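You operate a simulated robot arm through the tools that you are given. There is no shell and no other tool. Be economical: measure what you need, move in short steps, check, and stop when the job is done.

Carry out the task below with a simulated robot arm. There is one attempt and no reset: what you move stays moved.

## Task
Put things in order on the top of the parts bench. At the end: the grey tip from the top of the parts bench stands where the teal tip stood; the yellow tip stands on top of the blue pad; the teal tip stands where the yellow tip stood; the red grip stands where the grey tip stood; whatever was shut is shut again. Leave all else as you found it, and nothing knocked over.

It is judged by the outcome, as a careful person would: the job done as asked, and still so three seconds after it is handed in. It fails if anything else is knocked over, pushed out of place, dropped, spilled or broken.

## Robot
A 6-joint arm with a two-finger parallel gripper, fixed in place. Base frame: the origin is at the foot of the arm, x ahead of it, y to its left, z up; the work surface is at about z = 0.88. Lengths are in m, angles in degrees, forces in N, time in s.
With the tool pointing down near the work surface it reaches from about 0.36 to 0.76 m from the base axis. Its first joint turns from -66.0 to 66.0 degrees. Payload 2.45 kg.
The TCP is the grasp point between the finger pads, 0.024 m short of the fingertips. In the tool frame z runs along the fingers and y along their closing line. The gripper opens to 0.068 m. The fingers are 0.017 m wide and 0.01 m thick; the gripper's body (0.04 by 0.07 m) begins 0.041 m behind the TCP.
Orientation is that of the tool frame in the base frame, as [roll, pitch, yaw] about the fixed x, y, z axes, in that order (R = Rz(yaw) Ry(pitch) Rx(roll)). With the fingers straight down and closing along the base's y, the tool's x points along the base's -x, its y along +y and its z along -z.

## Interface
- The arm moves only by the tool arm_command. Its argument "plan" is a list that holds one entry, the list of rows, each a list of 7 numbers: the shift along the tool's x, y, z in m, then the turn, a rotation vector about the tool's x, y, z in degrees, then the opening, from 0 (shut) to 1 (fully open). In form: [[[x, y, z, rx, ry, rz, jaw], ...]]. A call has 1 to 8 rows; each row is the pose to reach, as a shift and turn from the pose commanded when the call began, along the tool's axes at that moment. Rows are played at 5 a second. More than 0.05 m and 8.6 degrees between two rows, or a gripper value outside its range, and nothing of the call is played. Where a pose cannot be reached the arm comes as near as it can. A force on the tool above 40 N (or 10 N above the force at the start of the call, whichever is more), or a blocked arm, ends the call early, and 0.2 s more pass. The fingers move at their own pace (about 0.108 m/s each) and stop on an object; they squeeze with about 28 N. The grip force told is the motor's: it shows also when the fingers shut on nothing. Time passes only in rows, and 0.2 s behind the last, so rows that repeat a pose let the fingers close. The reply holds the time, the measured pose of the TCP, the force on the tool along the base axes, the opening and the grip force, in the units named above and with some noise, with the torque about the TCP (base axes, N m) and any sound that the robot's microphone picked up.
- Cameras (640 x 400 px; columns grow to the right, rows downward): "scene" is fixed at [0.1686, 0.4148, 1.4601]; the picture's right is [-0.74, -0.67, 0.00], its down [-0.40, 0.44, -0.81] and it looks along [0.54, -0.60, -0.59] (base axes); focal length 322 px, centre (320, 200). "wrist" rides on the gripper at [0.084, 0.011, -0.075] in the tool frame; the picture's right is [-0.13, 0.99, 0.00], its down [-0.60, -0.08, -0.79] and it looks along [-0.79, -0.10, 0.61] (tool axes); focal length 251 px, centre (320, 200). There is no depth. A picture from a camera that has moved, and an enlarged one, comes with that camera's place and axes in the base frame and with its lens.
- capture(camera): a new picture of that camera. It takes no simulated time.
- inspect(camera, box): a new picture of the part [left, top, right, bottom] of that camera's present view, enlarged. It takes no simulated time.
- close_job(): hands the job in; it is judged then, once.

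Go step by step. Nothing tells you positions but the pictures and the camera data: compare them with the known pose of the tool, close in by small moves and look again before you grip or let go. The budget is 120 turns and 68 pictures, counting those below and the enlarged ones. Unless the task says otherwise, let go and move clear before handing in, and close with one line.

The tools are called after "Call:" as a command line: name --argument value ..., lists and objects as JSON in quotes. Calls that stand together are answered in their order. arm_command: Moves the arm, as the interface text tells. Its arguments: {"type":"object","properties":{"plan":{"type":"array","items":{"type":"array","items":{"type":"array","items":{"type":"number"}}}}},"required":["plan"]} The other tools are called the same way: capture (camera) takes a picture; inspect (camera, box) takes an enlarged picture of a part of a camera's view; close_job () hands the job in.

At the start:

```text
time_s: 0.0
eef_pos: [0.4744, -0.1037, 1.1363]
tcp_rot: [-179.9, 0.0, 180.0]
ft_force: [-0.6, 0.7, 0.6]
wrist_torque: [-0.02, 0.01, 0.01]
opening: 0.0679
finger_force: 0.2
```

scene: 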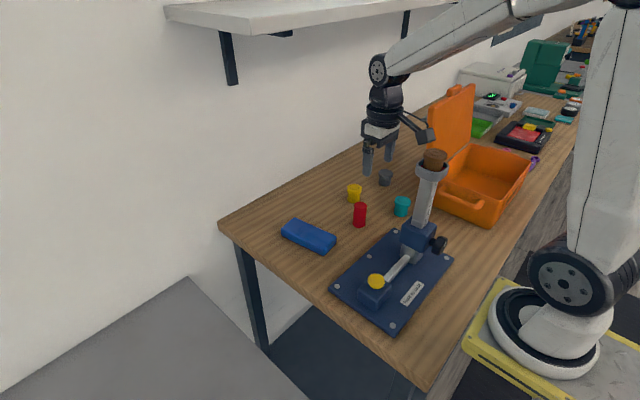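
wrist: 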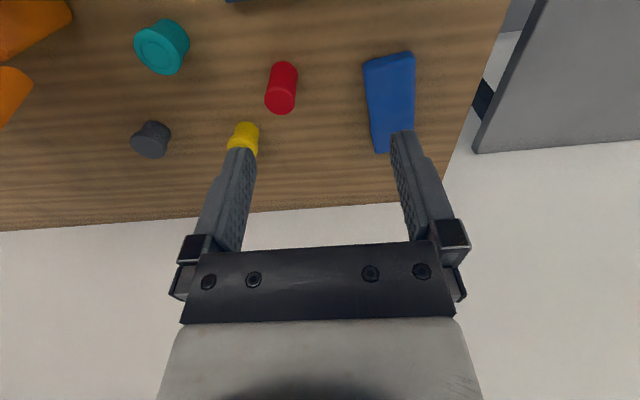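

I see grey, teal and yellow tips, a red cylinder (the grip), the blue pad, a clamp fixture and an open orange case. I'll enlarge the view to measure them first.

Call:
inspect --camera "scene" --box '[260, 140, 460, 265]'

Call:
inspect --camera "wrist" --box '[100, 0, 440, 212]'

Call:
inspect --camera "scene" --box '[420, 20, 640, 240]'

```text
3.20 times, centred on (360, 202) of scene
camera zoom: at [0.1686, 0.4148, 1.4601], right [-0.74, -0.67, 0.0], down [-0.4, 0.44, -0.81], along [0.54, -0.6, -0.59], focal length 1029 px, centre (192, 192)
```

zoom: 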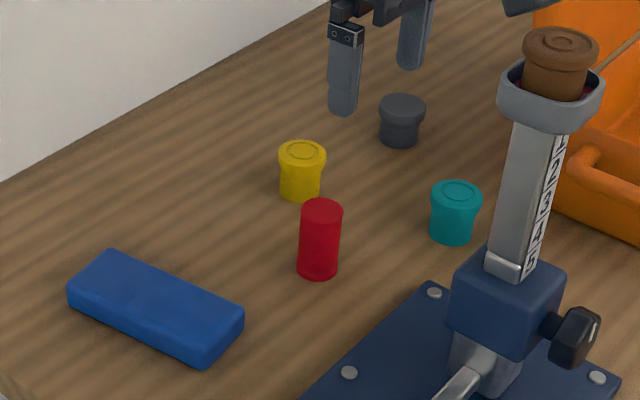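

```text
1.88 times, centred on (270, 106) of wrist
camera zoom: at [0.3923, -0.0923, 1.21], right [0.13, 0.99, 0.0], down [0.6, -0.08, 0.79], along [0.79, -0.1, -0.61], focal length 473 px, centre (414, 377)
```

zoom: 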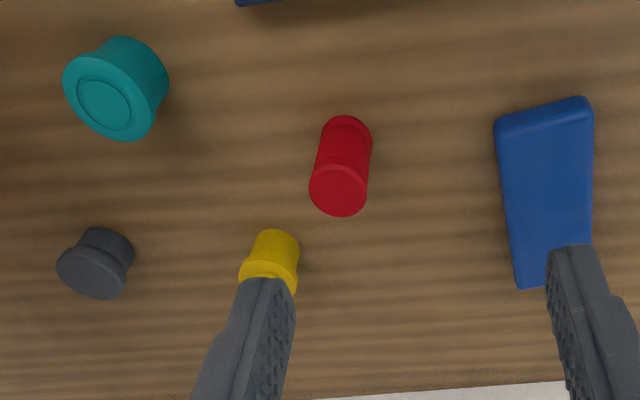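

```text
1.82 times, centred on (530, 130) of scene
camera zoom: at [0.1686, 0.4148, 1.4601], right [-0.74, -0.67, 0.0], down [-0.4, 0.44, -0.81], along [0.54, -0.6, -0.59], focal length 584 px, centre (-62, 327)
```

zoom: 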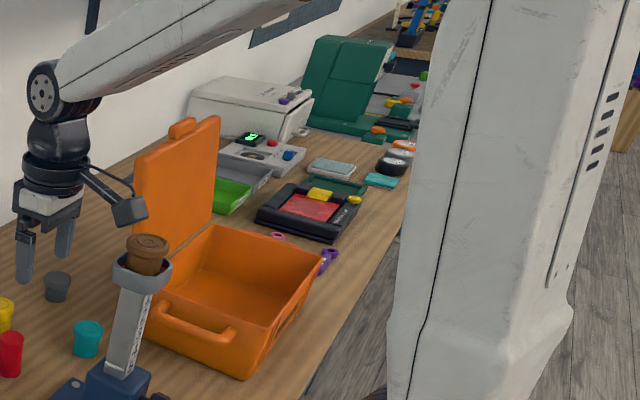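

The moves form a chain with no cycle: yellow to pad, teal to yellow's spot, grey to teal's spot, red to grey's spot. The tall post may crowd the arm at teal, so I'll check that later. First I hover over yellow at about (0.62, -0.243).

Call:
arm_command --plan '[[[-0.03, -0.028, 0.01, 0, 0, 0, 1], [-0.06, -0.056, 0.02, 0, 0, 0, 1], [-0.09, -0.084, 0.03, 0, 0, 0, 1], [-0.12, -0.112, 0.05, 0, 0, 0, 1], [-0.146, -0.139, 0.08, 0, 0, 0, 1], [-0.146, -0.139, 0.1, 0, 0, 0, 1], [-0.146, -0.139, 0.1, 0, 0, 0, 1]]]'

Call:
capture --camera "wrist"

Call:
capture --camera "scene"

```text
time_s: 1.6
eef_pos: [0.6211, -0.2427, 1.0363]
tcp_rot: [-180.0, 0.0, 180.0]
ft_force: [-0.1, 1.0, -0.5]
wrist_torque: [0.02, 0.0, 0.02]
opening: 0.068
finger_force: 0.1
```

```text
62 pictures are left
camera wrist: at [0.5384, -0.2319, 1.1106], right [0.13, 0.99, 0.0], down [0.6, -0.08, 0.79], along [0.79, -0.1, -0.61], focal length 251 px, centre (320, 200)
```

wrist: 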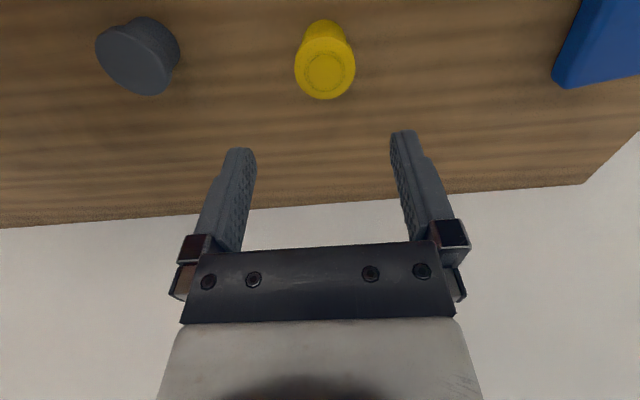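

```text
61 pictures are left
```

scene: 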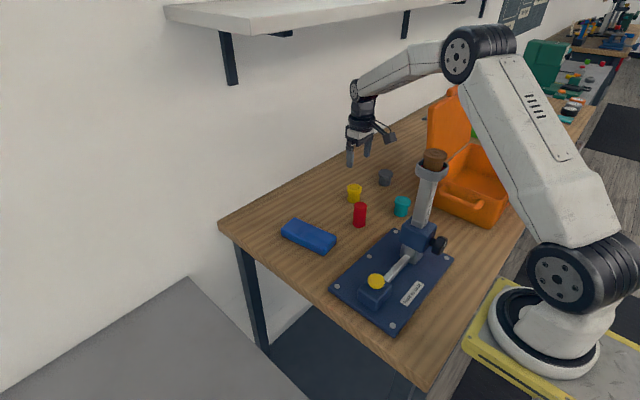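

Yellow's top centre measures about (0.627, -0.239). I'll adjust, lower partway and look.

Call:
arm_command --plan '[[[-0.006, 0.0035, 0.03, 0, 0, 0, 1], [-0.006, 0.0035, 0.06, 0, 0, 0, 1], [-0.006, 0.0035, 0.07, 0, 0, 0, 1]]]'

Call:
capture --camera "wrist"

Call:
inspect --camera "scene" --box '[300, 100, 460, 200]'

```text
time_s: 2.4
eef_pos: [0.6265, -0.2399, 0.9659]
tcp_rot: [-179.9, 0.1, 180.0]
ft_force: [-0.4, -0.2, 0.0]
wrist_torque: [-0.01, 0.0, -0.02]
opening: 0.0682
finger_force: 0.1
```

```text
60 pictures are left
camera wrist: at [0.5442, -0.2288, 1.0403], right [0.13, 0.99, 0.0], down [0.6, -0.08, 0.79], along [0.79, -0.1, -0.61], focal length 251 px, centre (320, 200)
```

wrist: 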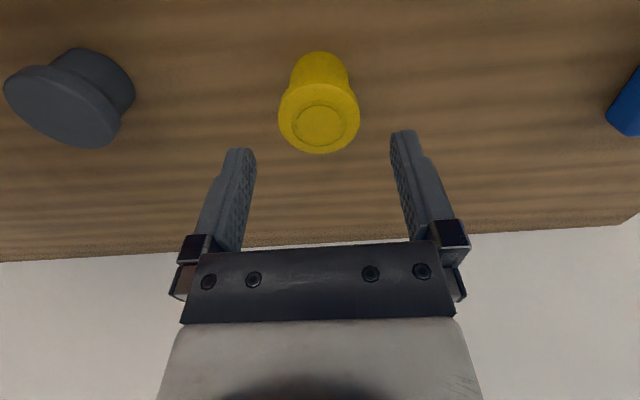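

```text
4.00 times, centred on (380, 150) of scene
camera zoom: at [0.1686, 0.4148, 1.4601], right [-0.74, -0.67, 0.0], down [-0.4, 0.44, -0.81], along [0.54, -0.6, -0.59], focal length 1286 px, centre (80, 400)
```

zoom: 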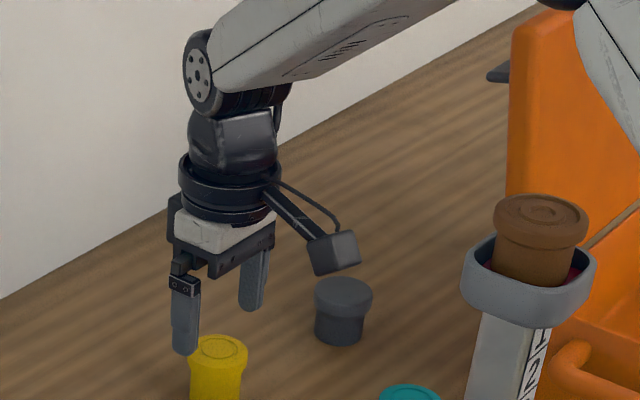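

Yellow sits centred between the fingers. I'll lower to a TCP height of about 0.912 and close.

Call:
arm_command --plan '[[[0, 0.0005, 0.03, 0, 0, 0, 1], [0, 0.0005, 0.054, 0, 0, 0, 1], [0, 0.0005, 0.054, 0, 0, 0, 0.5], [0, 0.0005, 0.054, 0, 0, 0, 0], [0, 0.0005, 0.054, 0, 0, 0, 0], [0, 0.0005, 0.054, 0, 0, 0, 0]]]'

Call:
capture --camera "wrist"

Call:
inspect --camera "scene" --box '[260, 140, 460, 265]'

```text
time_s: 3.8
eef_pos: [0.6264, -0.2384, 0.9134]
tcp_rot: [-179.8, 0.2, 179.9]
ft_force: [1.4, -1.2, 4.3]
wrist_torque: [0.04, -0.03, -0.03]
opening: 0.0433
finger_force: 27.7
```

```text
58 pictures are left
camera wrist: at [0.5445, -0.2279, 0.987], right [0.13, 0.99, 0.0], down [0.6, -0.08, 0.79], along [0.79, -0.1, -0.61], focal length 251 px, centre (320, 200)
```

wrist: 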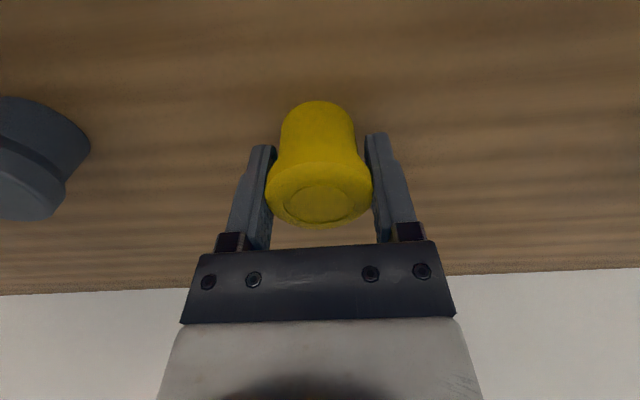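

```text
3.20 times, centred on (360, 202) of scene
camera zoom: at [0.1685, 0.4148, 1.4601], right [-0.74, -0.67, 0.0], down [-0.4, 0.44, -0.81], along [0.54, -0.6, -0.59], focal length 1029 px, centre (192, 192)
```

zoom: 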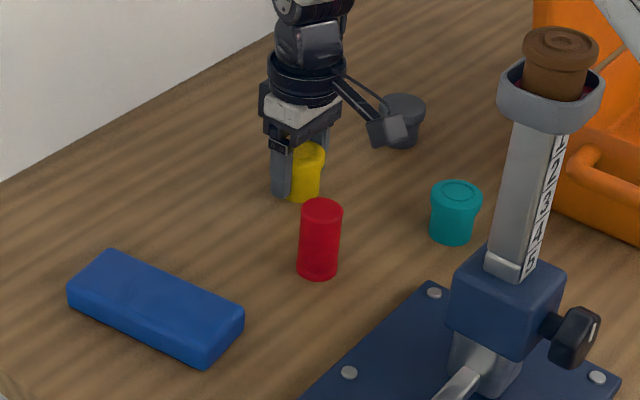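

Yellow is gripped by its flange with a 43 mm opening. I'll lift it and carry it over the pad.

Call:
arm_command --plan '[[[0, 0, -0.04, 0, 0, 0, 0], [0, 0, -0.085, 0, 0, 0, 0], [0.006, 0.045, -0.095, 0, 0, 0, 0], [0.012, 0.09, -0.097, 0, 0, 0, 0], [0.018, 0.135, -0.097, 0, 0, 0, 0], [0.024, 0.18, -0.097, 0, 0, 0, 0], [0.0264, 0.216, -0.097, 0, 0, 0, 0], [0.0264, 0.216, -0.097, 0, 0, 0, 0]]]'

Call:
capture --camera "wrist"

Call:
inspect --camera "scene" --box '[240, 140, 440, 265]'

```text
time_s: 5.6
eef_pos: [0.6003, -0.0211, 1.009]
tcp_rot: [-179.9, 0.0, -180.0]
ft_force: [0.4, 0.2, -0.8]
wrist_torque: [0.0, 0.0, -0.01]
opening: 0.0431
finger_force: 27.6
```

```text
56 pictures are left
camera wrist: at [0.518, -0.0113, 1.0821], right [0.13, 0.99, 0.0], down [0.6, -0.08, 0.79], along [0.79, -0.1, -0.61], focal length 251 px, centre (320, 200)
```

wrist: 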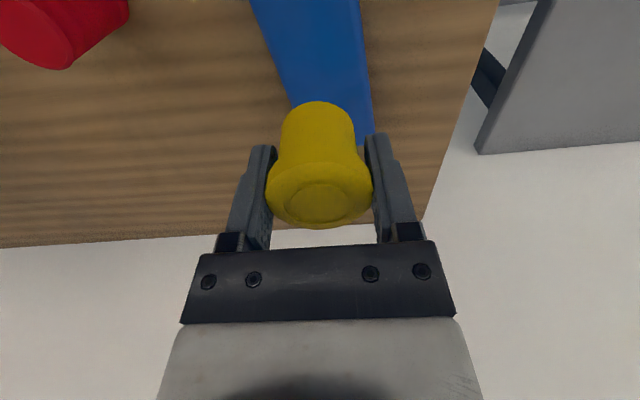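

```text
3.20 times, centred on (340, 202) of scene
camera zoom: at [0.1686, 0.4149, 1.4601], right [-0.74, -0.67, 0.0], down [-0.4, 0.44, -0.81], along [0.54, -0.6, -0.59], focal length 1029 px, centre (256, 192)
```

zoom: 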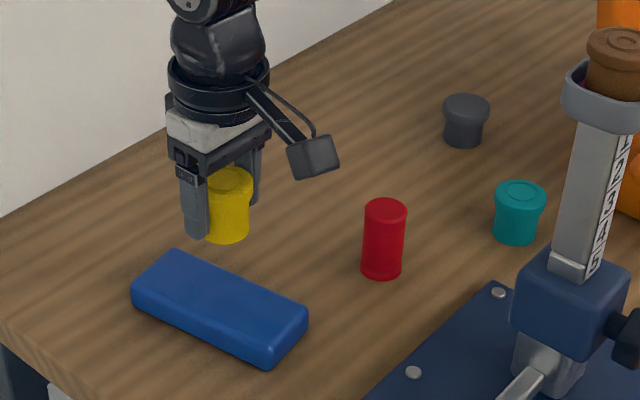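

The pad's centre measures about (0.602, -0.019), with its top near z = 0.90. I'm lowering to just above contact and then checking.

Call:
arm_command --plan '[[[-0.001, 0.002, 0.04, 0, 0, 0, 0], [-0.001, 0.002, 0.06, 0, 0, 0, 0], [-0.001, 0.002, 0.067, 0, 0, 0, 0], [-0.001, 0.002, 0.067, 0, 0, 0, 0]]]'

Call:
inspect --camera "scene" --box '[260, 170, 380, 260]'

```text
time_s: 6.6
eef_pos: [0.6024, -0.0211, 0.9413]
tcp_rot: [-179.9, 0.0, 180.0]
ft_force: [-0.4, 0.2, -0.7]
wrist_torque: [-0.02, 0.01, -0.01]
opening: 0.0433
finger_force: 27.3
```

```text
4.44 times, centred on (320, 215) of scene
camera zoom: at [0.1686, 0.4148, 1.4601], right [-0.74, -0.67, 0.0], down [-0.4, 0.44, -0.81], along [0.54, -0.6, -0.59], focal length 1429 px, centre (320, 133)
```

zoom: 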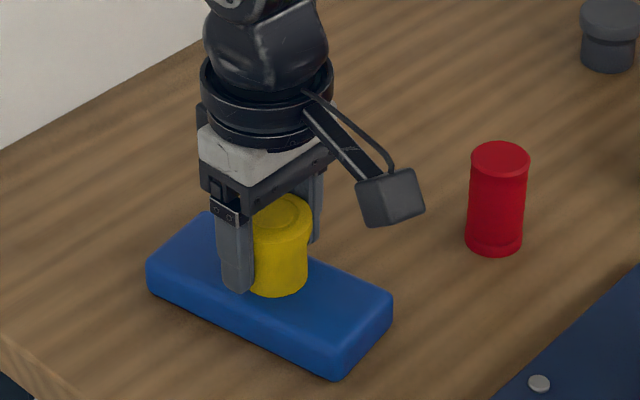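

No contact yet, and the placement looks well centred. I'll go down in small steps.

Call:
arm_command --plan '[[[0, 0, 0.002, 0, 0, 0, 0], [0, 0, 0.004, 0, 0, 0, 0], [0, 0, 0.004, 0, 0, 0, 0]]]'

```text
time_s: 7.4
eef_pos: [0.6029, -0.0202, 0.9404]
tcp_rot: [-179.9, 0.4, 179.9]
ft_force: [-6.9, -2.1, 35.5]
wrist_torque: [0.49, 0.33, 0.13]
opening: 0.0434
finger_force: 28.0
```

Contact came at about z = 0.941. I'll ease back up to relieve the force.

Call:
arm_command --plan '[[[0, 0, -0.0025, 0, 0, 0, 0], [0, 0, -0.003, 0, 0, 0, 0]]]'

```text
time_s: 8.0
eef_pos: [0.6013, -0.0203, 0.9404]
tcp_rot: [-179.9, 0.2, 179.9]
ft_force: [6.6, -1.9, 12.5]
wrist_torque: [0.14, -0.28, -0.12]
opening: 0.0431
finger_force: 27.9
```

Call:
arm_command --plan '[[[0, 0, -0.0005, 0, 0, 0, 0], [0, 0, -0.0005, 0, 0, 0, 0.8], [0, 0, -0.0005, 0, 0, 0, 1], [0, 0, -0.0005, 0, 0, 0, 1], [0, 0, -0.03, 0, 0, 0, 1], [0, 0, -0.07, 0, 0, 0, 1], [0, 0, -0.1, 0, 0, 0, 1]]]'

Call:
capture --camera "wrist"

Call:
inspect --camera "scene" --box '[260, 140, 460, 265]'

```text
time_s: 9.6
eef_pos: [0.6004, -0.0204, 1.0395]
tcp_rot: [-179.9, 0.0, -180.0]
ft_force: [-0.9, 0.1, 0.7]
wrist_torque: [-0.01, 0.04, -0.01]
opening: 0.0679
finger_force: 0.0
```

```text
53 pictures are left
camera wrist: at [0.5186, -0.0102, 1.1139], right [0.13, 0.99, 0.0], down [0.6, -0.08, 0.79], along [0.79, -0.1, -0.61], focal length 251 px, centre (320, 200)
```

wrist: 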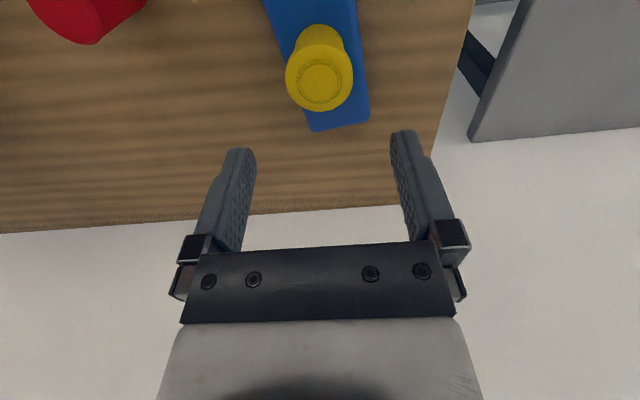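

```text
3.20 times, centred on (360, 202) of scene
camera zoom: at [0.1685, 0.4148, 1.4601], right [-0.74, -0.67, 0.0], down [-0.4, 0.44, -0.81], along [0.54, -0.6, -0.59], focal length 1029 px, centre (192, 192)
```

zoom: 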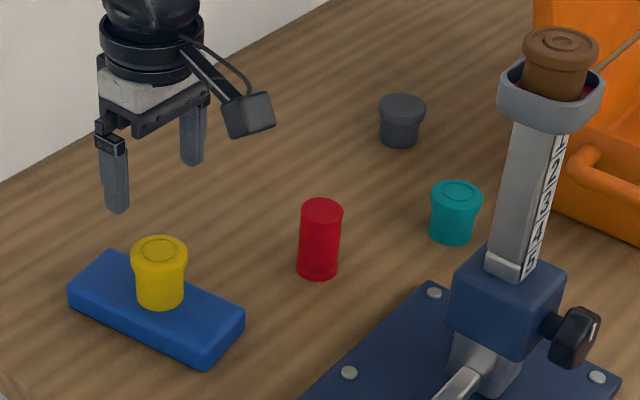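

Yellow stands on the pad and is stable. Next is teal at about (0.486, -0.279); I'll move there high up and check clearance to the post and case.

Call:
arm_command --plan '[[[0, 0, -0.045, 0, 0, 0, 1], [0.019, -0.044, -0.06, 0, 0, 0, 1], [0.038, -0.088, -0.06, 0, 0, 0, 1], [0.057, -0.132, -0.06, 0, 0, 0, 1], [0.076, -0.176, -0.06, 0, 0, 0, 1], [0.095, -0.22, -0.06, 0, 0, 0, 1], [0.1144, -0.2586, -0.05, 0, 0, 0, 1], [0.1144, -0.2586, -0.04, 0, 0, 0, 1]]]'

Call:
capture --camera "wrist"

Call:
capture --camera "scene"

```text
refused: row 2 steps farther than a row can; nothing moved
```

```text
51 pictures are left
camera wrist: at [0.5186, -0.0102, 1.1139], right [0.13, 0.99, 0.0], down [0.6, -0.08, 0.79], along [0.79, -0.1, -0.61], focal length 251 px, centre (320, 200)
```

wrist: 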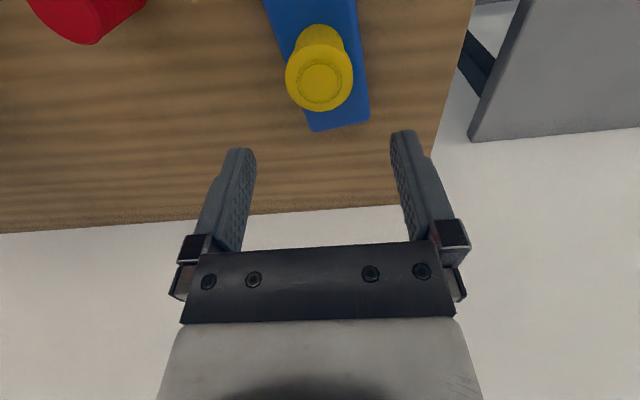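

```text
50 pictures are left
```

scene: 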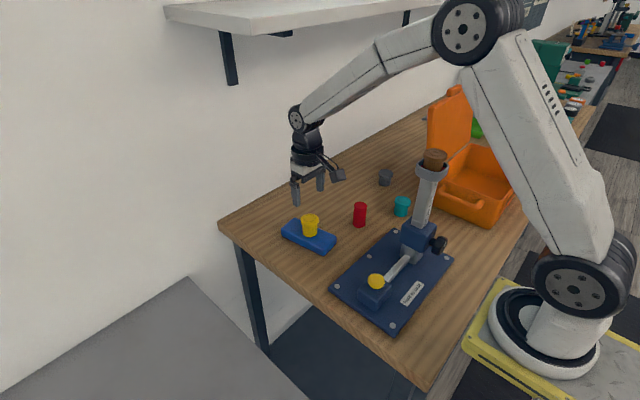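

One row was too long, so nothing moved. I'm sending the same route with the steps respaced.

Call:
arm_command --plan '[[[0.003, -0.005, -0.045, 0, 0, 0, 1], [0.02, -0.045, -0.06, 0, 0, 0, 1], [0.038, -0.088, -0.06, 0, 0, 0, 1], [0.057, -0.131, -0.06, 0, 0, 0, 1], [0.076, -0.174, -0.06, 0, 0, 0, 1], [0.095, -0.217, -0.06, 0, 0, 0, 1], [0.1144, -0.2586, -0.05, 0, 0, 0, 1], [0.1144, -0.2586, -0.04, 0, 0, 0, 1]]]'

Call:
capture --camera "wrist"

Call:
capture --camera "scene"

```text
time_s: 11.4
eef_pos: [0.4858, -0.2779, 1.0799]
tcp_rot: [-180.0, 0.0, -179.9]
ft_force: [0.2, 0.3, -0.7]
wrist_torque: [0.01, 0.02, 0.04]
opening: 0.0678
finger_force: 0.0
```

```text
49 pictures are left
camera wrist: at [0.4039, -0.2686, 1.1542], right [0.13, 0.99, 0.0], down [0.6, -0.08, 0.79], along [0.79, -0.1, -0.61], focal length 251 px, centre (320, 200)
```

wrist: 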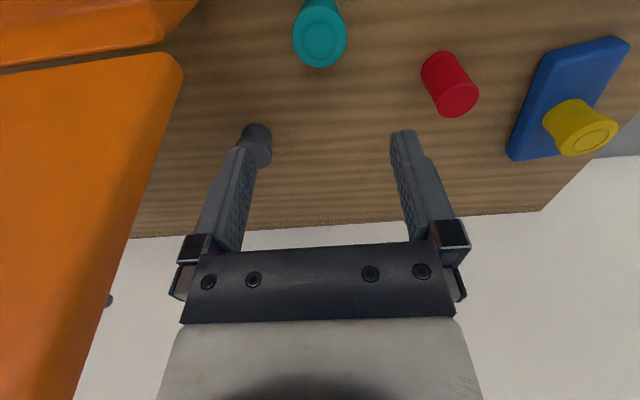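

```text
48 pictures are left
```

scene: 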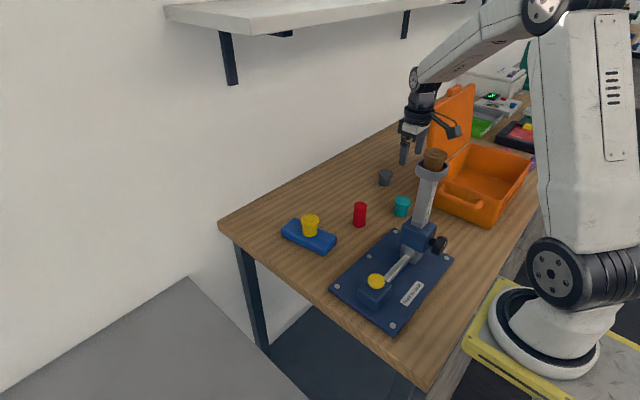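

Teal is centred near (0.4915, -0.280), clear of the lid and the post. I'll correct and lower partway.

Call:
arm_command --plan '[[[-0.006, -0.002, 0.03, 0, 0, 0, 1], [-0.006, -0.002, 0.07, 0, 0, 0, 1], [-0.006, -0.002, 0.11, 0, 0, 0, 1], [-0.006, -0.002, 0.11, 0, 0, 0, 1]]]'

Call:
capture --camera "wrist"

Call:
inspect --camera "scene" --box '[340, 60, 540, 260]'

```text
time_s: 12.4
eef_pos: [0.4924, -0.2808, 0.9705]
tcp_rot: [-179.9, 0.0, 179.9]
ft_force: [-0.5, 0.6, -0.8]
wrist_torque: [-0.04, -0.01, -0.02]
opening: 0.0679
finger_force: 0.1
```

```text
47 pictures are left
camera wrist: at [0.4107, -0.2703, 1.0449], right [0.13, 0.99, 0.0], down [0.6, -0.08, 0.79], along [0.79, -0.1, -0.61], focal length 251 px, centre (320, 200)
```

wrist: 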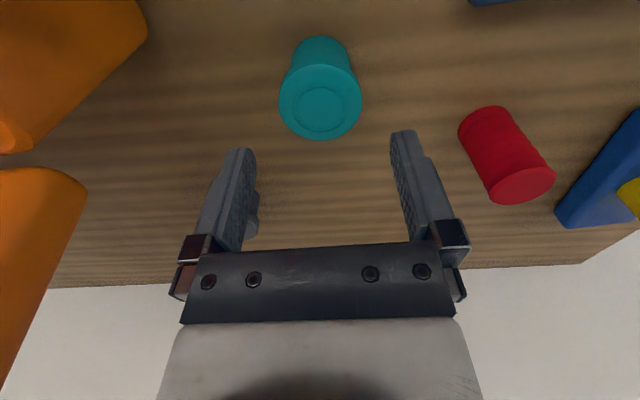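

```text
2.00 times, centred on (440, 160) of scene
camera zoom: at [0.1686, 0.4148, 1.4601], right [-0.74, -0.67, 0.0], down [-0.4, 0.44, -0.81], along [0.54, -0.6, -0.59], focal length 643 px, centre (80, 280)
```

zoom: 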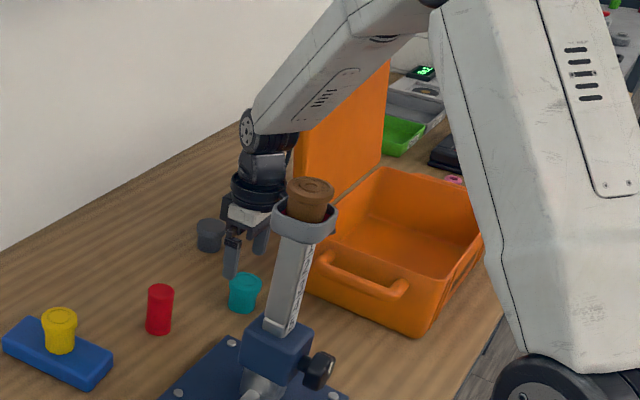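

The arm clears the post. Teal's ring centre puts it near x = 0.487, so I'll shift 5 mm back, lower and grip.

Call:
arm_command --plan '[[[0.0052, 0.0005, 0.02, 0, 0, 0, 1], [0.0052, 0.0005, 0.045, 0, 0, 0, 1], [0.0052, 0.0005, 0.056, 0, 0, 0, 1], [0.0052, 0.0005, 0.056, 0, 0, 0, 0.5], [0.0052, 0.0005, 0.056, 0, 0, 0, 0], [0.0052, 0.0005, 0.056, 0, 0, 0, 0], [0.0052, 0.0005, 0.056, 0, 0, 0, 0]]]'

Call:
capture --camera "wrist"

Call:
inspect --camera "scene" --box '[340, 60, 540, 260]'

```text
time_s: 14.0
eef_pos: [0.4876, -0.2801, 0.9135]
tcp_rot: [-179.8, 0.0, -180.0]
ft_force: [-0.1, 0.2, -0.1]
wrist_torque: [0.02, 0.01, 0.01]
opening: 0.0431
finger_force: 27.8
```

```text
45 pictures are left
camera wrist: at [0.405, -0.2697, 0.9892], right [0.13, 0.99, 0.0], down [0.6, -0.08, 0.79], along [0.79, -0.1, -0.61], focal length 251 px, centre (320, 200)
```

wrist: 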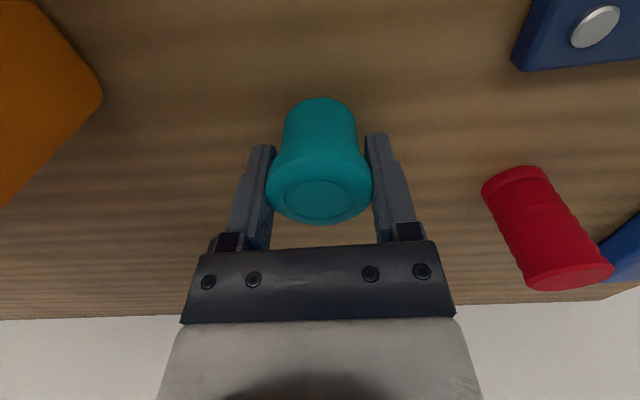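

```text
2.00 times, centred on (440, 160) of scene
camera zoom: at [0.1686, 0.4148, 1.4601], right [-0.74, -0.67, 0.0], down [-0.4, 0.44, -0.81], along [0.54, -0.6, -0.59], focal length 643 px, centre (80, 280)
```

zoom: 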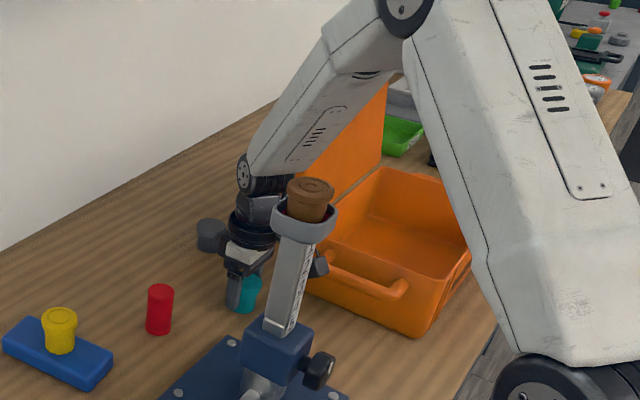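

Teal is gripped. I'll lift it and carry it over yellow's old spot (0.6262, -0.2385).

Call:
arm_command --plan '[[[0, 0, -0.04, 0, 0, 0, 0], [0, 0, -0.08, 0, 0, 0, 0], [-0.035, 0.0104, -0.1, 0, 0, 0, 0], [-0.075, 0.022, -0.1, 0, 0, 0, 0], [-0.11, 0.033, -0.09, 0, 0, 0, 0], [-0.1387, 0.0416, -0.06, 0, 0, 0, 0], [-0.1387, 0.0416, -0.02, 0, 0, 0, 0], [-0.1387, 0.0416, -0.02, 0, 0, 0, 0]]]'

Call:
inspect --camera "scene" --box '[260, 140, 460, 265]'

```text
time_s: 15.8
eef_pos: [0.628, -0.2368, 0.9341]
tcp_rot: [-179.9, 0.0, -180.0]
ft_force: [0.1, 0.1, -0.5]
wrist_torque: [-0.01, -0.03, -0.03]
opening: 0.043
finger_force: 27.5
```

```text
3.20 times, centred on (360, 202) of scene
camera zoom: at [0.1686, 0.4149, 1.4601], right [-0.74, -0.67, 0.0], down [-0.4, 0.44, -0.81], along [0.54, -0.6, -0.59], focal length 1029 px, centre (192, 192)
```

zoom: 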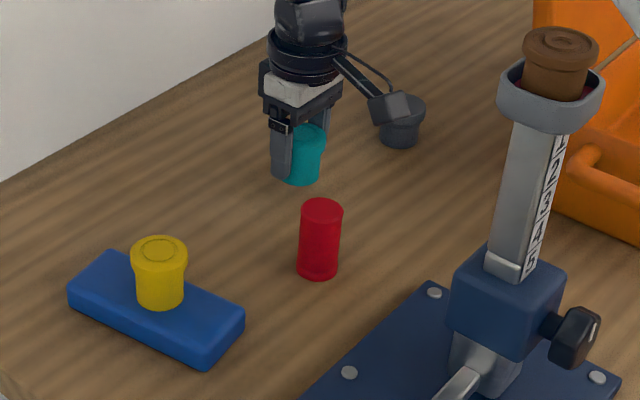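

I'll correct 1.5 mm and lower it to the table height.

Call:
arm_command --plan '[[[0.0012, -0.0015, 0.01, 0, 0, 0, 0], [0.0012, -0.0015, 0.018, 0, 0, 0, 0], [0.0012, -0.0015, 0.0195, 0, 0, 0, 0], [0.0012, -0.0015, 0.0195, 0, 0, 0, 0]]]'

```text
time_s: 16.8
eef_pos: [0.625, -0.2406, 0.9149]
tcp_rot: [-179.8, 0.1, 180.0]
ft_force: [-0.6, -0.2, -0.7]
wrist_torque: [0.01, 0.0, 0.0]
opening: 0.0432
finger_force: 28.1
```

By dead-reckoning of the commands I'm 1.5–2 mm off, so I'll undo that correction, touch down, release and rise.

Call:
arm_command --plan '[[[-0.0015, 0.002, 0, 0, 0, 0, 0], [-0.0015, 0.002, 0.0007, 0, 0, 0, 0], [-0.0015, 0.002, 0.0007, 0, 0, 0, 0.8], [-0.0015, 0.002, 0.0007, 0, 0, 0, 1], [-0.0015, 0.002, 0.0007, 0, 0, 0, 1], [-0.0015, 0.002, -0.03, 0, 0, 0, 1], [-0.0015, 0.002, -0.07, 0, 0, 0, 1], [-0.0015, 0.002, -0.12, 0, 0, 0, 1]]]'

Call:
capture --camera "wrist"

Call:
inspect --camera "scene" --box '[260, 140, 460, 265]'

```text
time_s: 18.6
eef_pos: [0.625, -0.2385, 1.0367]
tcp_rot: [-179.9, 0.0, 179.9]
ft_force: [-0.2, 0.0, -0.1]
wrist_torque: [-0.02, -0.03, -0.03]
opening: 0.068
finger_force: 0.0
```

```text
42 pictures are left
camera wrist: at [0.544, -0.2278, 1.1108], right [0.13, 0.99, 0.0], down [0.6, -0.08, 0.79], along [0.79, -0.1, -0.61], focal length 251 px, centre (320, 200)
```

wrist: 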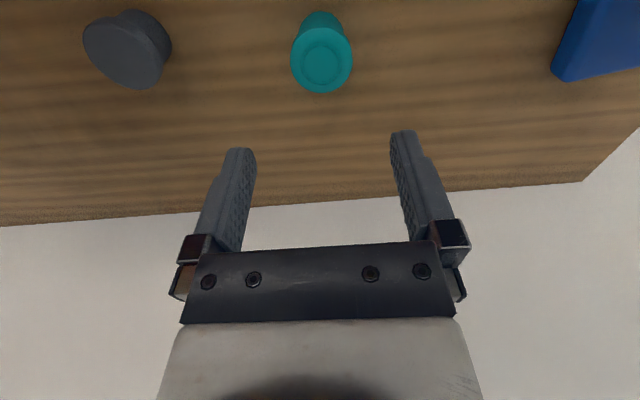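

```text
3.20 times, centred on (360, 202) of scene
camera zoom: at [0.1685, 0.4149, 1.4601], right [-0.74, -0.67, 0.0], down [-0.4, 0.44, -0.81], along [0.54, -0.6, -0.59], focal length 1029 px, centre (192, 192)
```

zoom: 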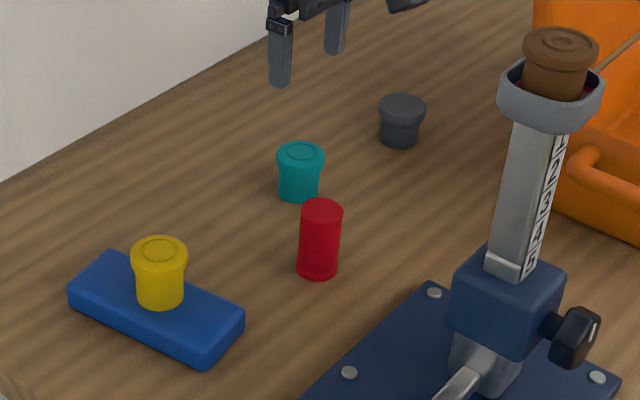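

Teal stands exactly where yellow was. Grey at about (0.6075, -0.379) is close to the case lid, so I'll grip it with the camera turned to the -y side and the tool leaning slightly to +y. I start by turning the tool here.

Call:
arm_command --plan '[[[0, 0, -0.01, 0, 0, -8.5, 1], [0, 0, -0.02, 0, 0, -17, 1], [0, 0, -0.03, 0, 0, -25.5, 1], [0, 0, -0.03, 0, 0, -34, 1], [0, 0, -0.03, 0, 0, -42.5, 1], [0, 0, -0.03, 0, 0, -51, 1], [0, 0, -0.03, 0, 0, -59.5, 1], [0, 0, -0.03, 0, 0, -68, 1]]]'

```text
time_s: 20.4
eef_pos: [0.626, -0.2383, 1.0666]
tcp_rot: [-180.0, -0.1, -111.9]
ft_force: [-0.2, -0.1, -0.1]
wrist_torque: [0.04, -0.02, 0.0]
opening: 0.0677
finger_force: 0.0
```

Call:
arm_command --plan '[[[0, 0, 0, 0, 0, -7.4, 1], [0, 0, 0, 0, 0, -14.8, 1], [0, 0, 0, 0, 0, -22, 1]]]'

Call:
capture --camera "scene"

```text
time_s: 21.2
eef_pos: [0.6256, -0.2378, 1.0665]
tcp_rot: [180.0, -0.1, -89.8]
ft_force: [0.1, -0.9, -0.5]
wrist_torque: [0.0, 0.0, 0.04]
opening: 0.068
finger_force: 0.0
```

```text
40 pictures are left
```

scene: 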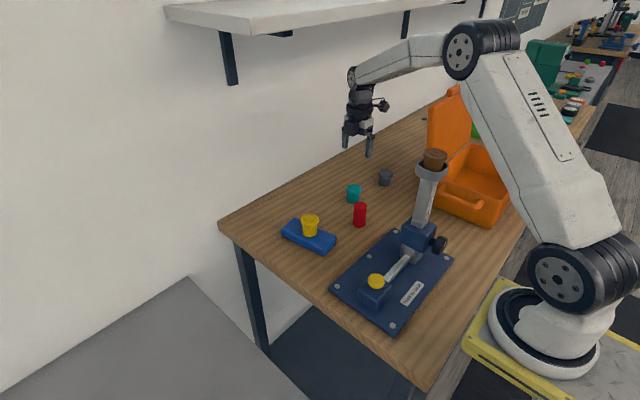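

The turn is done. Now I move over grey, adding a 15° lean of the tool top toward +y.

Call:
arm_command --plan '[[[0.035, 0.005, 0, 0, 5, 0, 1], [0.07, 0.01, 0, 0, 10, 0, 1], [0.105, 0.015, 0, 0, 15, 0, 1], [0.1403, 0.0189, 0.01, 0, 15, 0, 1], [0.1403, 0.0189, 0.035, 0, 15, 0, 1], [0.1403, 0.0189, 0.035, 0, 15, 0, 1]]]'

Call:
capture --camera "wrist"

Call:
inspect --camera "scene" --box '[320, 60, 500, 220]'

```text
time_s: 22.6
eef_pos: [0.6073, -0.3793, 1.0304]
tcp_rot: [-179.9, -15.0, -90.0]
ft_force: [-0.1, 0.5, 0.6]
wrist_torque: [-0.01, -0.04, 0.01]
opening: 0.068
finger_force: 0.0
```

```text
39 pictures are left
camera wrist: at [0.5981, -0.4407, 1.1239], right [-0.99, 0.13, -0.03], down [0.08, 0.79, 0.61], along [0.1, 0.6, -0.79], focal length 251 px, centre (320, 200)
```

wrist: 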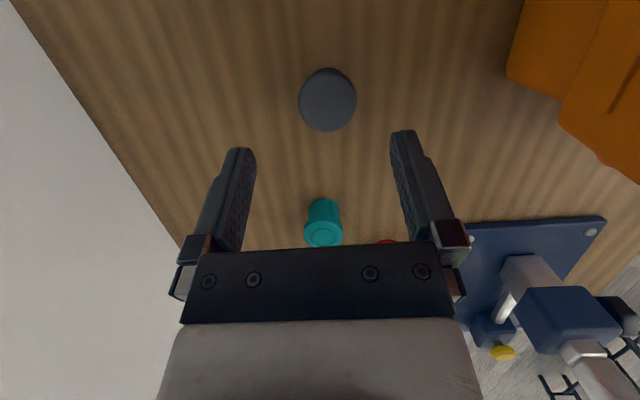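

```text
2.50 times, centred on (410, 140) of scene
camera zoom: at [0.1686, 0.4148, 1.4601], right [-0.74, -0.67, 0.0], down [-0.4, 0.44, -0.81], along [0.54, -0.6, -0.59], focal length 804 px, centre (95, 350)
```

zoom: 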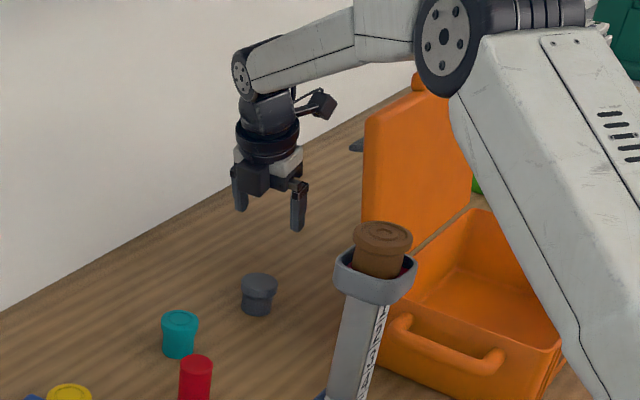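

The lean gives good clearance from the lid. Grey measures about (0.6065, -0.384); I'll lower partway.

Call:
arm_command --plan '[[[-0.004, 0.0005, 0.03, 0, 0, 0, 1], [-0.0107, 0.0005, 0.0593, 0, 0, 0, 1], [-0.0107, 0.0005, 0.0593, 0, 0, 0, 1]]]'

Call:
capture --camera "wrist"

Call:
inspect --camera "scene" --box '[320, 60, 500, 220]'

```text
time_s: 23.4
eef_pos: [0.607, -0.3838, 0.9703]
tcp_rot: [-179.9, -15.0, -90.1]
ft_force: [-0.5, 0.2, -0.4]
wrist_torque: [0.03, 0.03, -0.02]
opening: 0.0683
finger_force: 0.0
```

```text
37 pictures are left
camera wrist: at [0.5978, -0.4458, 1.0632], right [-0.99, 0.13, -0.03], down [0.08, 0.79, 0.61], along [0.1, 0.6, -0.79], focal length 251 px, centre (320, 200)
```

wrist: 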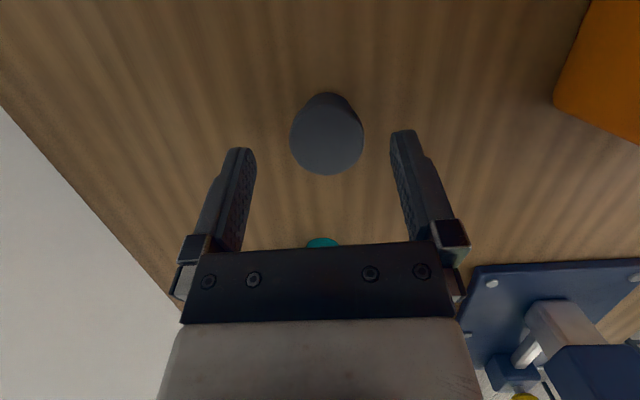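

```text
2.50 times, centred on (410, 140) of scene
camera zoom: at [0.1686, 0.4148, 1.4601], right [-0.74, -0.67, 0.0], down [-0.4, 0.44, -0.81], along [0.54, -0.6, -0.59], focal length 804 px, centre (95, 350)
```

zoom: 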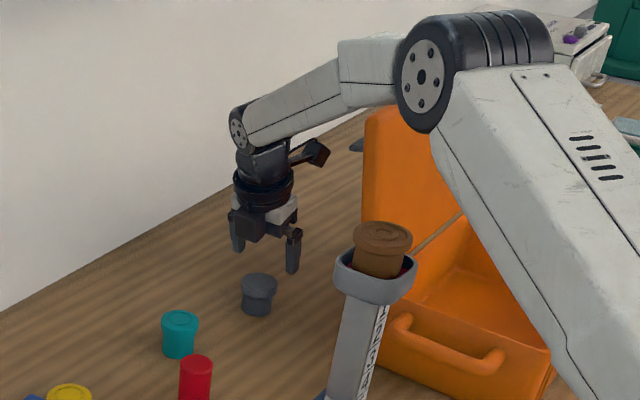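

Aligned. I lower the last 58 mm and grip grey.

Call:
arm_command --plan '[[[-0.005, 0.0005, 0.02, 0, 0, 0, 1], [-0.01, 0.0005, 0.04, 0, 0, 0, 1], [-0.0147, 0.0005, 0.0566, 0, 0, 0, 1], [-0.0147, 0.0005, 0.0566, 0, 0, 0, 0.5], [-0.0147, 0.0005, 0.0566, 0, 0, 0, 0], [-0.0147, 0.0005, 0.0566, 0, 0, 0, 0], [-0.0147, 0.0005, 0.0566, 0, 0, 0, 0]]]'

Call:
capture --camera "wrist"

Call:
inspect --camera "scene" --box '[320, 60, 500, 220]'

```text
time_s: 25.0
eef_pos: [0.6065, -0.3843, 0.9124]
tcp_rot: [-180.0, -15.1, -89.9]
ft_force: [0.7, -1.2, 0.0]
wrist_torque: [0.03, -0.04, -0.01]
opening: 0.0453
finger_force: 27.8
```

```text
35 pictures are left
camera wrist: at [0.5974, -0.446, 1.0055], right [-0.99, 0.13, -0.03], down [0.08, 0.79, 0.61], along [0.1, 0.6, -0.79], focal length 251 px, centre (320, 200)
```

wrist: 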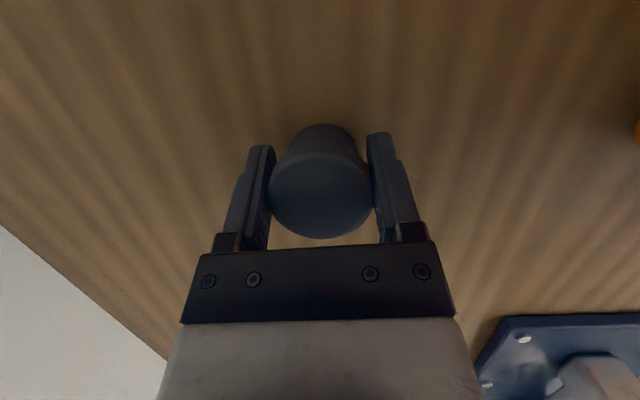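

```text
2.50 times, centred on (410, 140) of scene
camera zoom: at [0.1686, 0.4148, 1.4601], right [-0.74, -0.67, 0.0], down [-0.4, 0.44, -0.81], along [0.54, -0.6, -0.59], focal length 804 px, centre (95, 350)
```

zoom: 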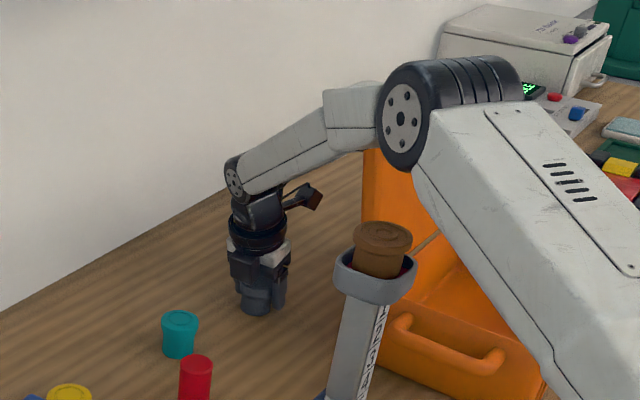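

Grey is gripped at 45 mm. I'll lift it straight up, move away from the lid, then turn the tool back to face along x.

Call:
arm_command --plan '[[[0.0104, 0, -0.0386, 0, 0, 0, 0], [0.0207, 0, -0.0773, 0, 0, 0, 0], [0.0311, 0, -0.1159, 0, 0, 0, 0], [-0.0075, 0, -0.1263, 0, 0, 0, 0], [-0.0461, 0, -0.1367, 0, 0, 0, 0], [-0.0795, 0, -0.1456, 0, 0, 0, 0], [-0.0795, 0, -0.1456, 0, 0, 0, 0]]]'

Call:
arm_command --plan '[[[0, 0, 0, -2.2, 0, 8.21, 0], [0, 0, 0, -4.4, 0, 16.42, 0], [0, 0, 0, -6.6, 0, 24.63, 0], [0, 0, 0, -8.8, 0, 32.84, 0], [0, 0, 0, -11, 0, 41.05, 0], [0, 0, 0, -13.2, 0, 49.26, 0], [0, 0, 0, -15.4, 0, 57.47, 0], [0, 0, 0, -17.6, 0, 65.68, 0]]]'

```text
time_s: 26.6
eef_pos: [0.6064, -0.2693, 1.0337]
tcp_rot: [-179.9, -15.0, -90.1]
ft_force: [0.4, -0.1, -0.4]
wrist_torque: [-0.01, 0.0, 0.0]
opening: 0.0453
finger_force: 27.4
```

```text
time_s: 28.4
eef_pos: [0.6066, -0.2698, 1.0321]
tcp_rot: [-179.9, -14.9, -158.2]
ft_force: [0.8, 0.5, -1.1]
wrist_torque: [0.02, -0.08, 0.02]
opening: 0.0455
finger_force: 28.1
```

Call:
arm_command --plan '[[[0, 0, 0, -1.9, 0, 7.08, 0], [0, 0, 0, -3.8, 0, 14.17, 0], [0, 0, 0, -5.69, 0, 21.25, 0], [0, 0, 0, -5.69, 0, 21.25, 0]]]'

```text
time_s: 29.4
eef_pos: [0.6055, -0.2691, 1.0318]
tcp_rot: [-179.9, -14.9, 179.9]
ft_force: [-0.3, 1.3, -1.0]
wrist_torque: [0.0, 0.0, 0.03]
opening: 0.0453
finger_force: 28.2
```

Now I carry grey over teal's old spot (0.487, -0.2805) and lower it to about 2 cm above the table.

Call:
arm_command --plan '[[[0.0385, -0.0035, 0.0103, 0, 0, 0, 0], [0.077, -0.007, 0.0207, 0, 0, 0, 0], [0.1154, -0.0105, 0.031, 0, 0, 0, 0], [0.105, -0.0105, 0.0696, 0, 0, 0, 0], [0.0947, -0.0105, 0.1083, 0, 0, 0, 0], [0.0903, -0.0105, 0.1247, 0, 0, 0, 0], [0.0903, -0.0105, 0.1247, 0, 0, 0, 0]]]'

Call:
capture --camera "wrist"

Call:
inspect --camera "scene" --box '[260, 140, 460, 265]'

```text
time_s: 31.0
eef_pos: [0.4873, -0.2804, 0.934]
tcp_rot: [-179.9, -15.0, -180.0]
ft_force: [0.2, 0.9, -0.3]
wrist_torque: [0.03, 0.0, -0.02]
opening: 0.0451
finger_force: 28.4
```

```text
33 pictures are left
camera wrist: at [0.4276, -0.2694, 1.0277], right [0.13, 0.99, -0.04], down [0.79, -0.08, 0.61], along [0.6, -0.1, -0.79], focal length 251 px, centre (320, 200)
```

wrist: 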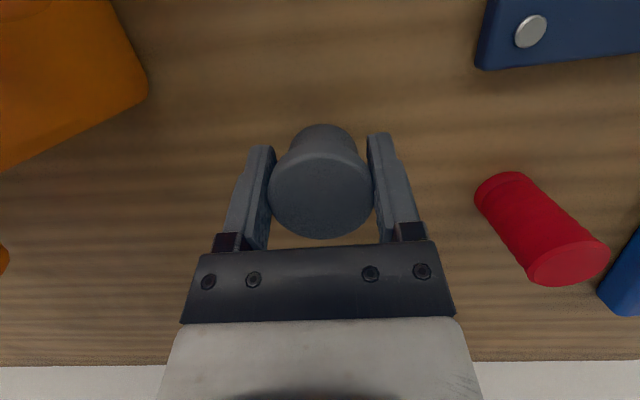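

```text
3.20 times, centred on (360, 202) of scene
camera zoom: at [0.1686, 0.4148, 1.4601], right [-0.74, -0.67, 0.0], down [-0.4, 0.44, -0.81], along [0.54, -0.6, -0.59], focal length 1029 px, centre (192, 192)
```

zoom: 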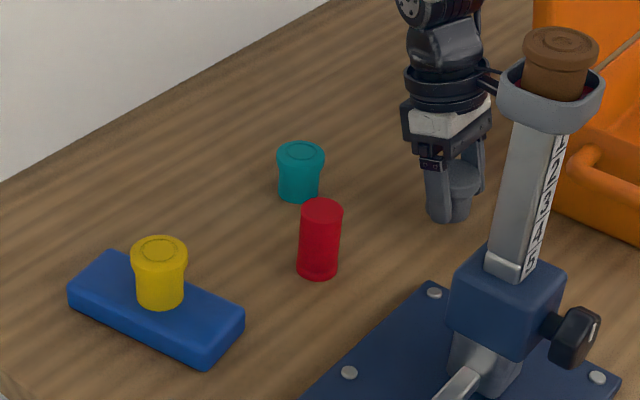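

Grey is over the spot. I lower it to just above contact.

Call:
arm_command --plan '[[[-0.003, 0, 0.0115, 0, 0, 0, 0], [-0.005, 0, 0.0185, 0, 0, 0, 0], [-0.0059, 0, 0.022, 0, 0, 0, 0], [-0.0059, 0, 0.022, 0, 0, 0, 0]]]'

Call:
inspect --camera "scene" --box '[340, 140, 460, 240]'

```text
time_s: 32.0
eef_pos: [0.4867, -0.2793, 0.9127]
tcp_rot: [-179.9, -14.9, 180.0]
ft_force: [0.9, 1.0, 0.6]
wrist_torque: [0.08, 0.0, -0.02]
opening: 0.0452
finger_force: 28.1
```

```text
4.00 times, centred on (400, 190) of scene
camera zoom: at [0.1686, 0.4149, 1.4601], right [-0.74, -0.67, 0.0], down [-0.4, 0.44, -0.81], along [0.54, -0.6, -0.59], focal length 1286 px, centre (0, 240)
```

zoom: 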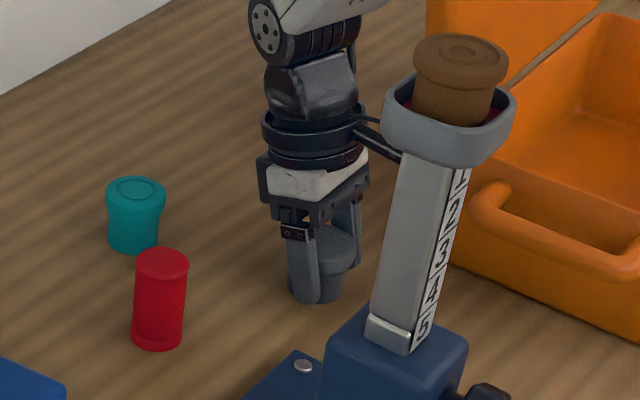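

Grey is down. I release it and rise straight up.

Call:
arm_command --plan '[[[0, 0, 0.0003, 0, 0, 0, 0], [0, 0, 0.0003, 0, 0, 0, 0.7], [0, 0, 0.0003, 0, 0, 0, 1], [0, 0, 0.0003, 0, 0, 0, 1], [0.0078, 0, -0.029, 0, 0, 0, 1], [0.0181, 0, -0.0676, 0, 0, 0, 1], [0.0285, 0, -0.1062, 0, 0, 0, 1], [0.0311, 0, -0.1159, 0, 0, 0, 1]]]'

Call:
inspect --camera "scene" --box '[260, 140, 460, 265]'

Call:
capture --camera "wrist"

```text
time_s: 33.8
eef_pos: [0.486, -0.2805, 1.0325]
tcp_rot: [-179.9, -15.0, -180.0]
ft_force: [-0.1, -0.4, -0.5]
wrist_torque: [0.0, -0.03, -0.02]
opening: 0.0681
finger_force: 0.1
```

```text
3.20 times, centred on (360, 202) of scene
camera zoom: at [0.1686, 0.4149, 1.4601], right [-0.74, -0.67, 0.0], down [-0.4, 0.44, -0.81], along [0.54, -0.6, -0.59], focal length 1029 px, centre (192, 192)
```

zoom: 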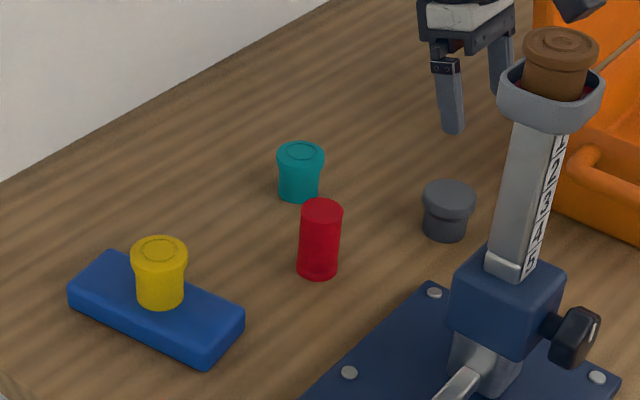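

```text
29 pictures are left
camera wrist: at [0.4261, -0.27, 1.1257], right [0.13, 0.99, -0.03], down [0.79, -0.08, 0.61], along [0.6, -0.1, -0.79], focal length 251 px, centre (320, 200)
```

wrist: 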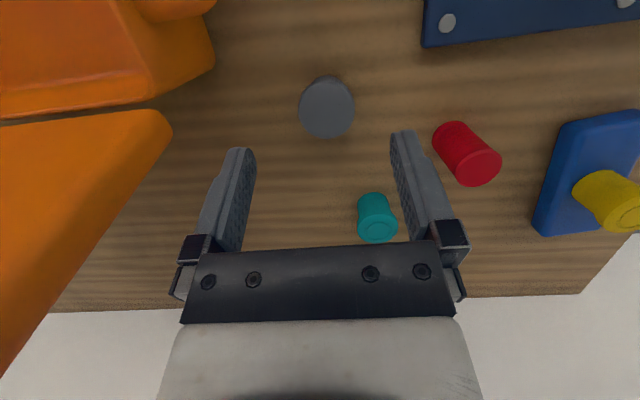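

Grey stands at teal's old spot. Next is the red grip at about (0.546, -0.160), which I'll hover over with the same lean.

Call:
arm_command --plan '[[[-0.013, 0.03, -0.009, 0, 0, 0, 1], [-0.026, 0.06, -0.018, 0, 0, 0, 1], [-0.039, 0.09, -0.026, 0, 0, 0, 1], [-0.0518, 0.1205, -0.0346, 0, 0, 0, 1], [-0.0518, 0.1205, -0.0346, 0, 0, 0, 1]]]'

Call:
capture --camera "wrist"

Call:
inspect --camera "scene" --box '[340, 140, 460, 240]'

```text
time_s: 35.0
eef_pos: [0.5467, -0.1604, 1.0526]
tcp_rot: [-179.8, -15.0, 180.0]
ft_force: [0.7, -0.8, 0.3]
wrist_torque: [0.01, 0.01, 0.02]
opening: 0.0679
finger_force: 0.0
```

```text
28 pictures are left
camera wrist: at [0.4872, -0.1486, 1.1454], right [0.13, 0.99, -0.03], down [0.79, -0.08, 0.61], along [0.6, -0.1, -0.79], focal length 251 px, centre (320, 200)
```

wrist: 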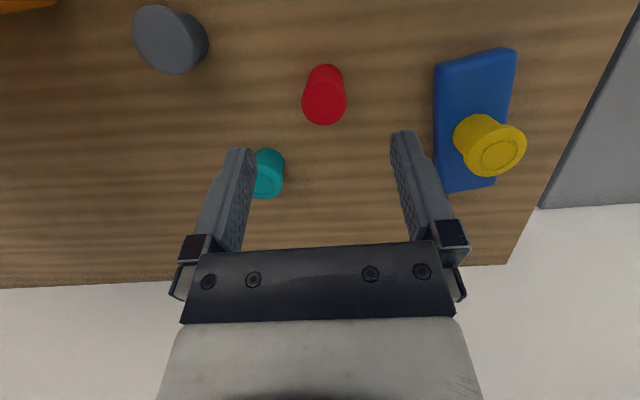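

```text
4.00 times, centred on (400, 190) of scene
camera zoom: at [0.1686, 0.4149, 1.4601], right [-0.74, -0.67, 0.0], down [-0.4, 0.44, -0.81], along [0.54, -0.6, -0.59], focal length 1286 px, centre (0, 240)
```

zoom: 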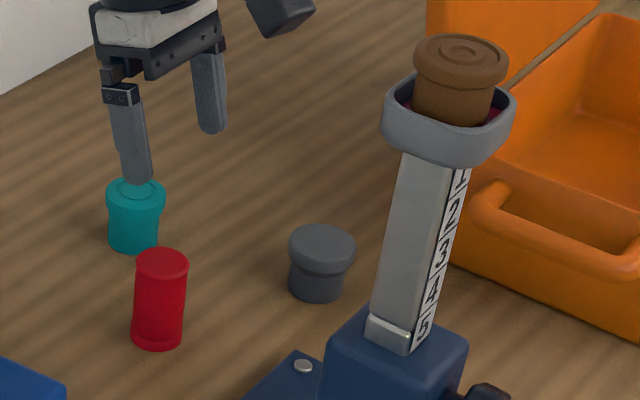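

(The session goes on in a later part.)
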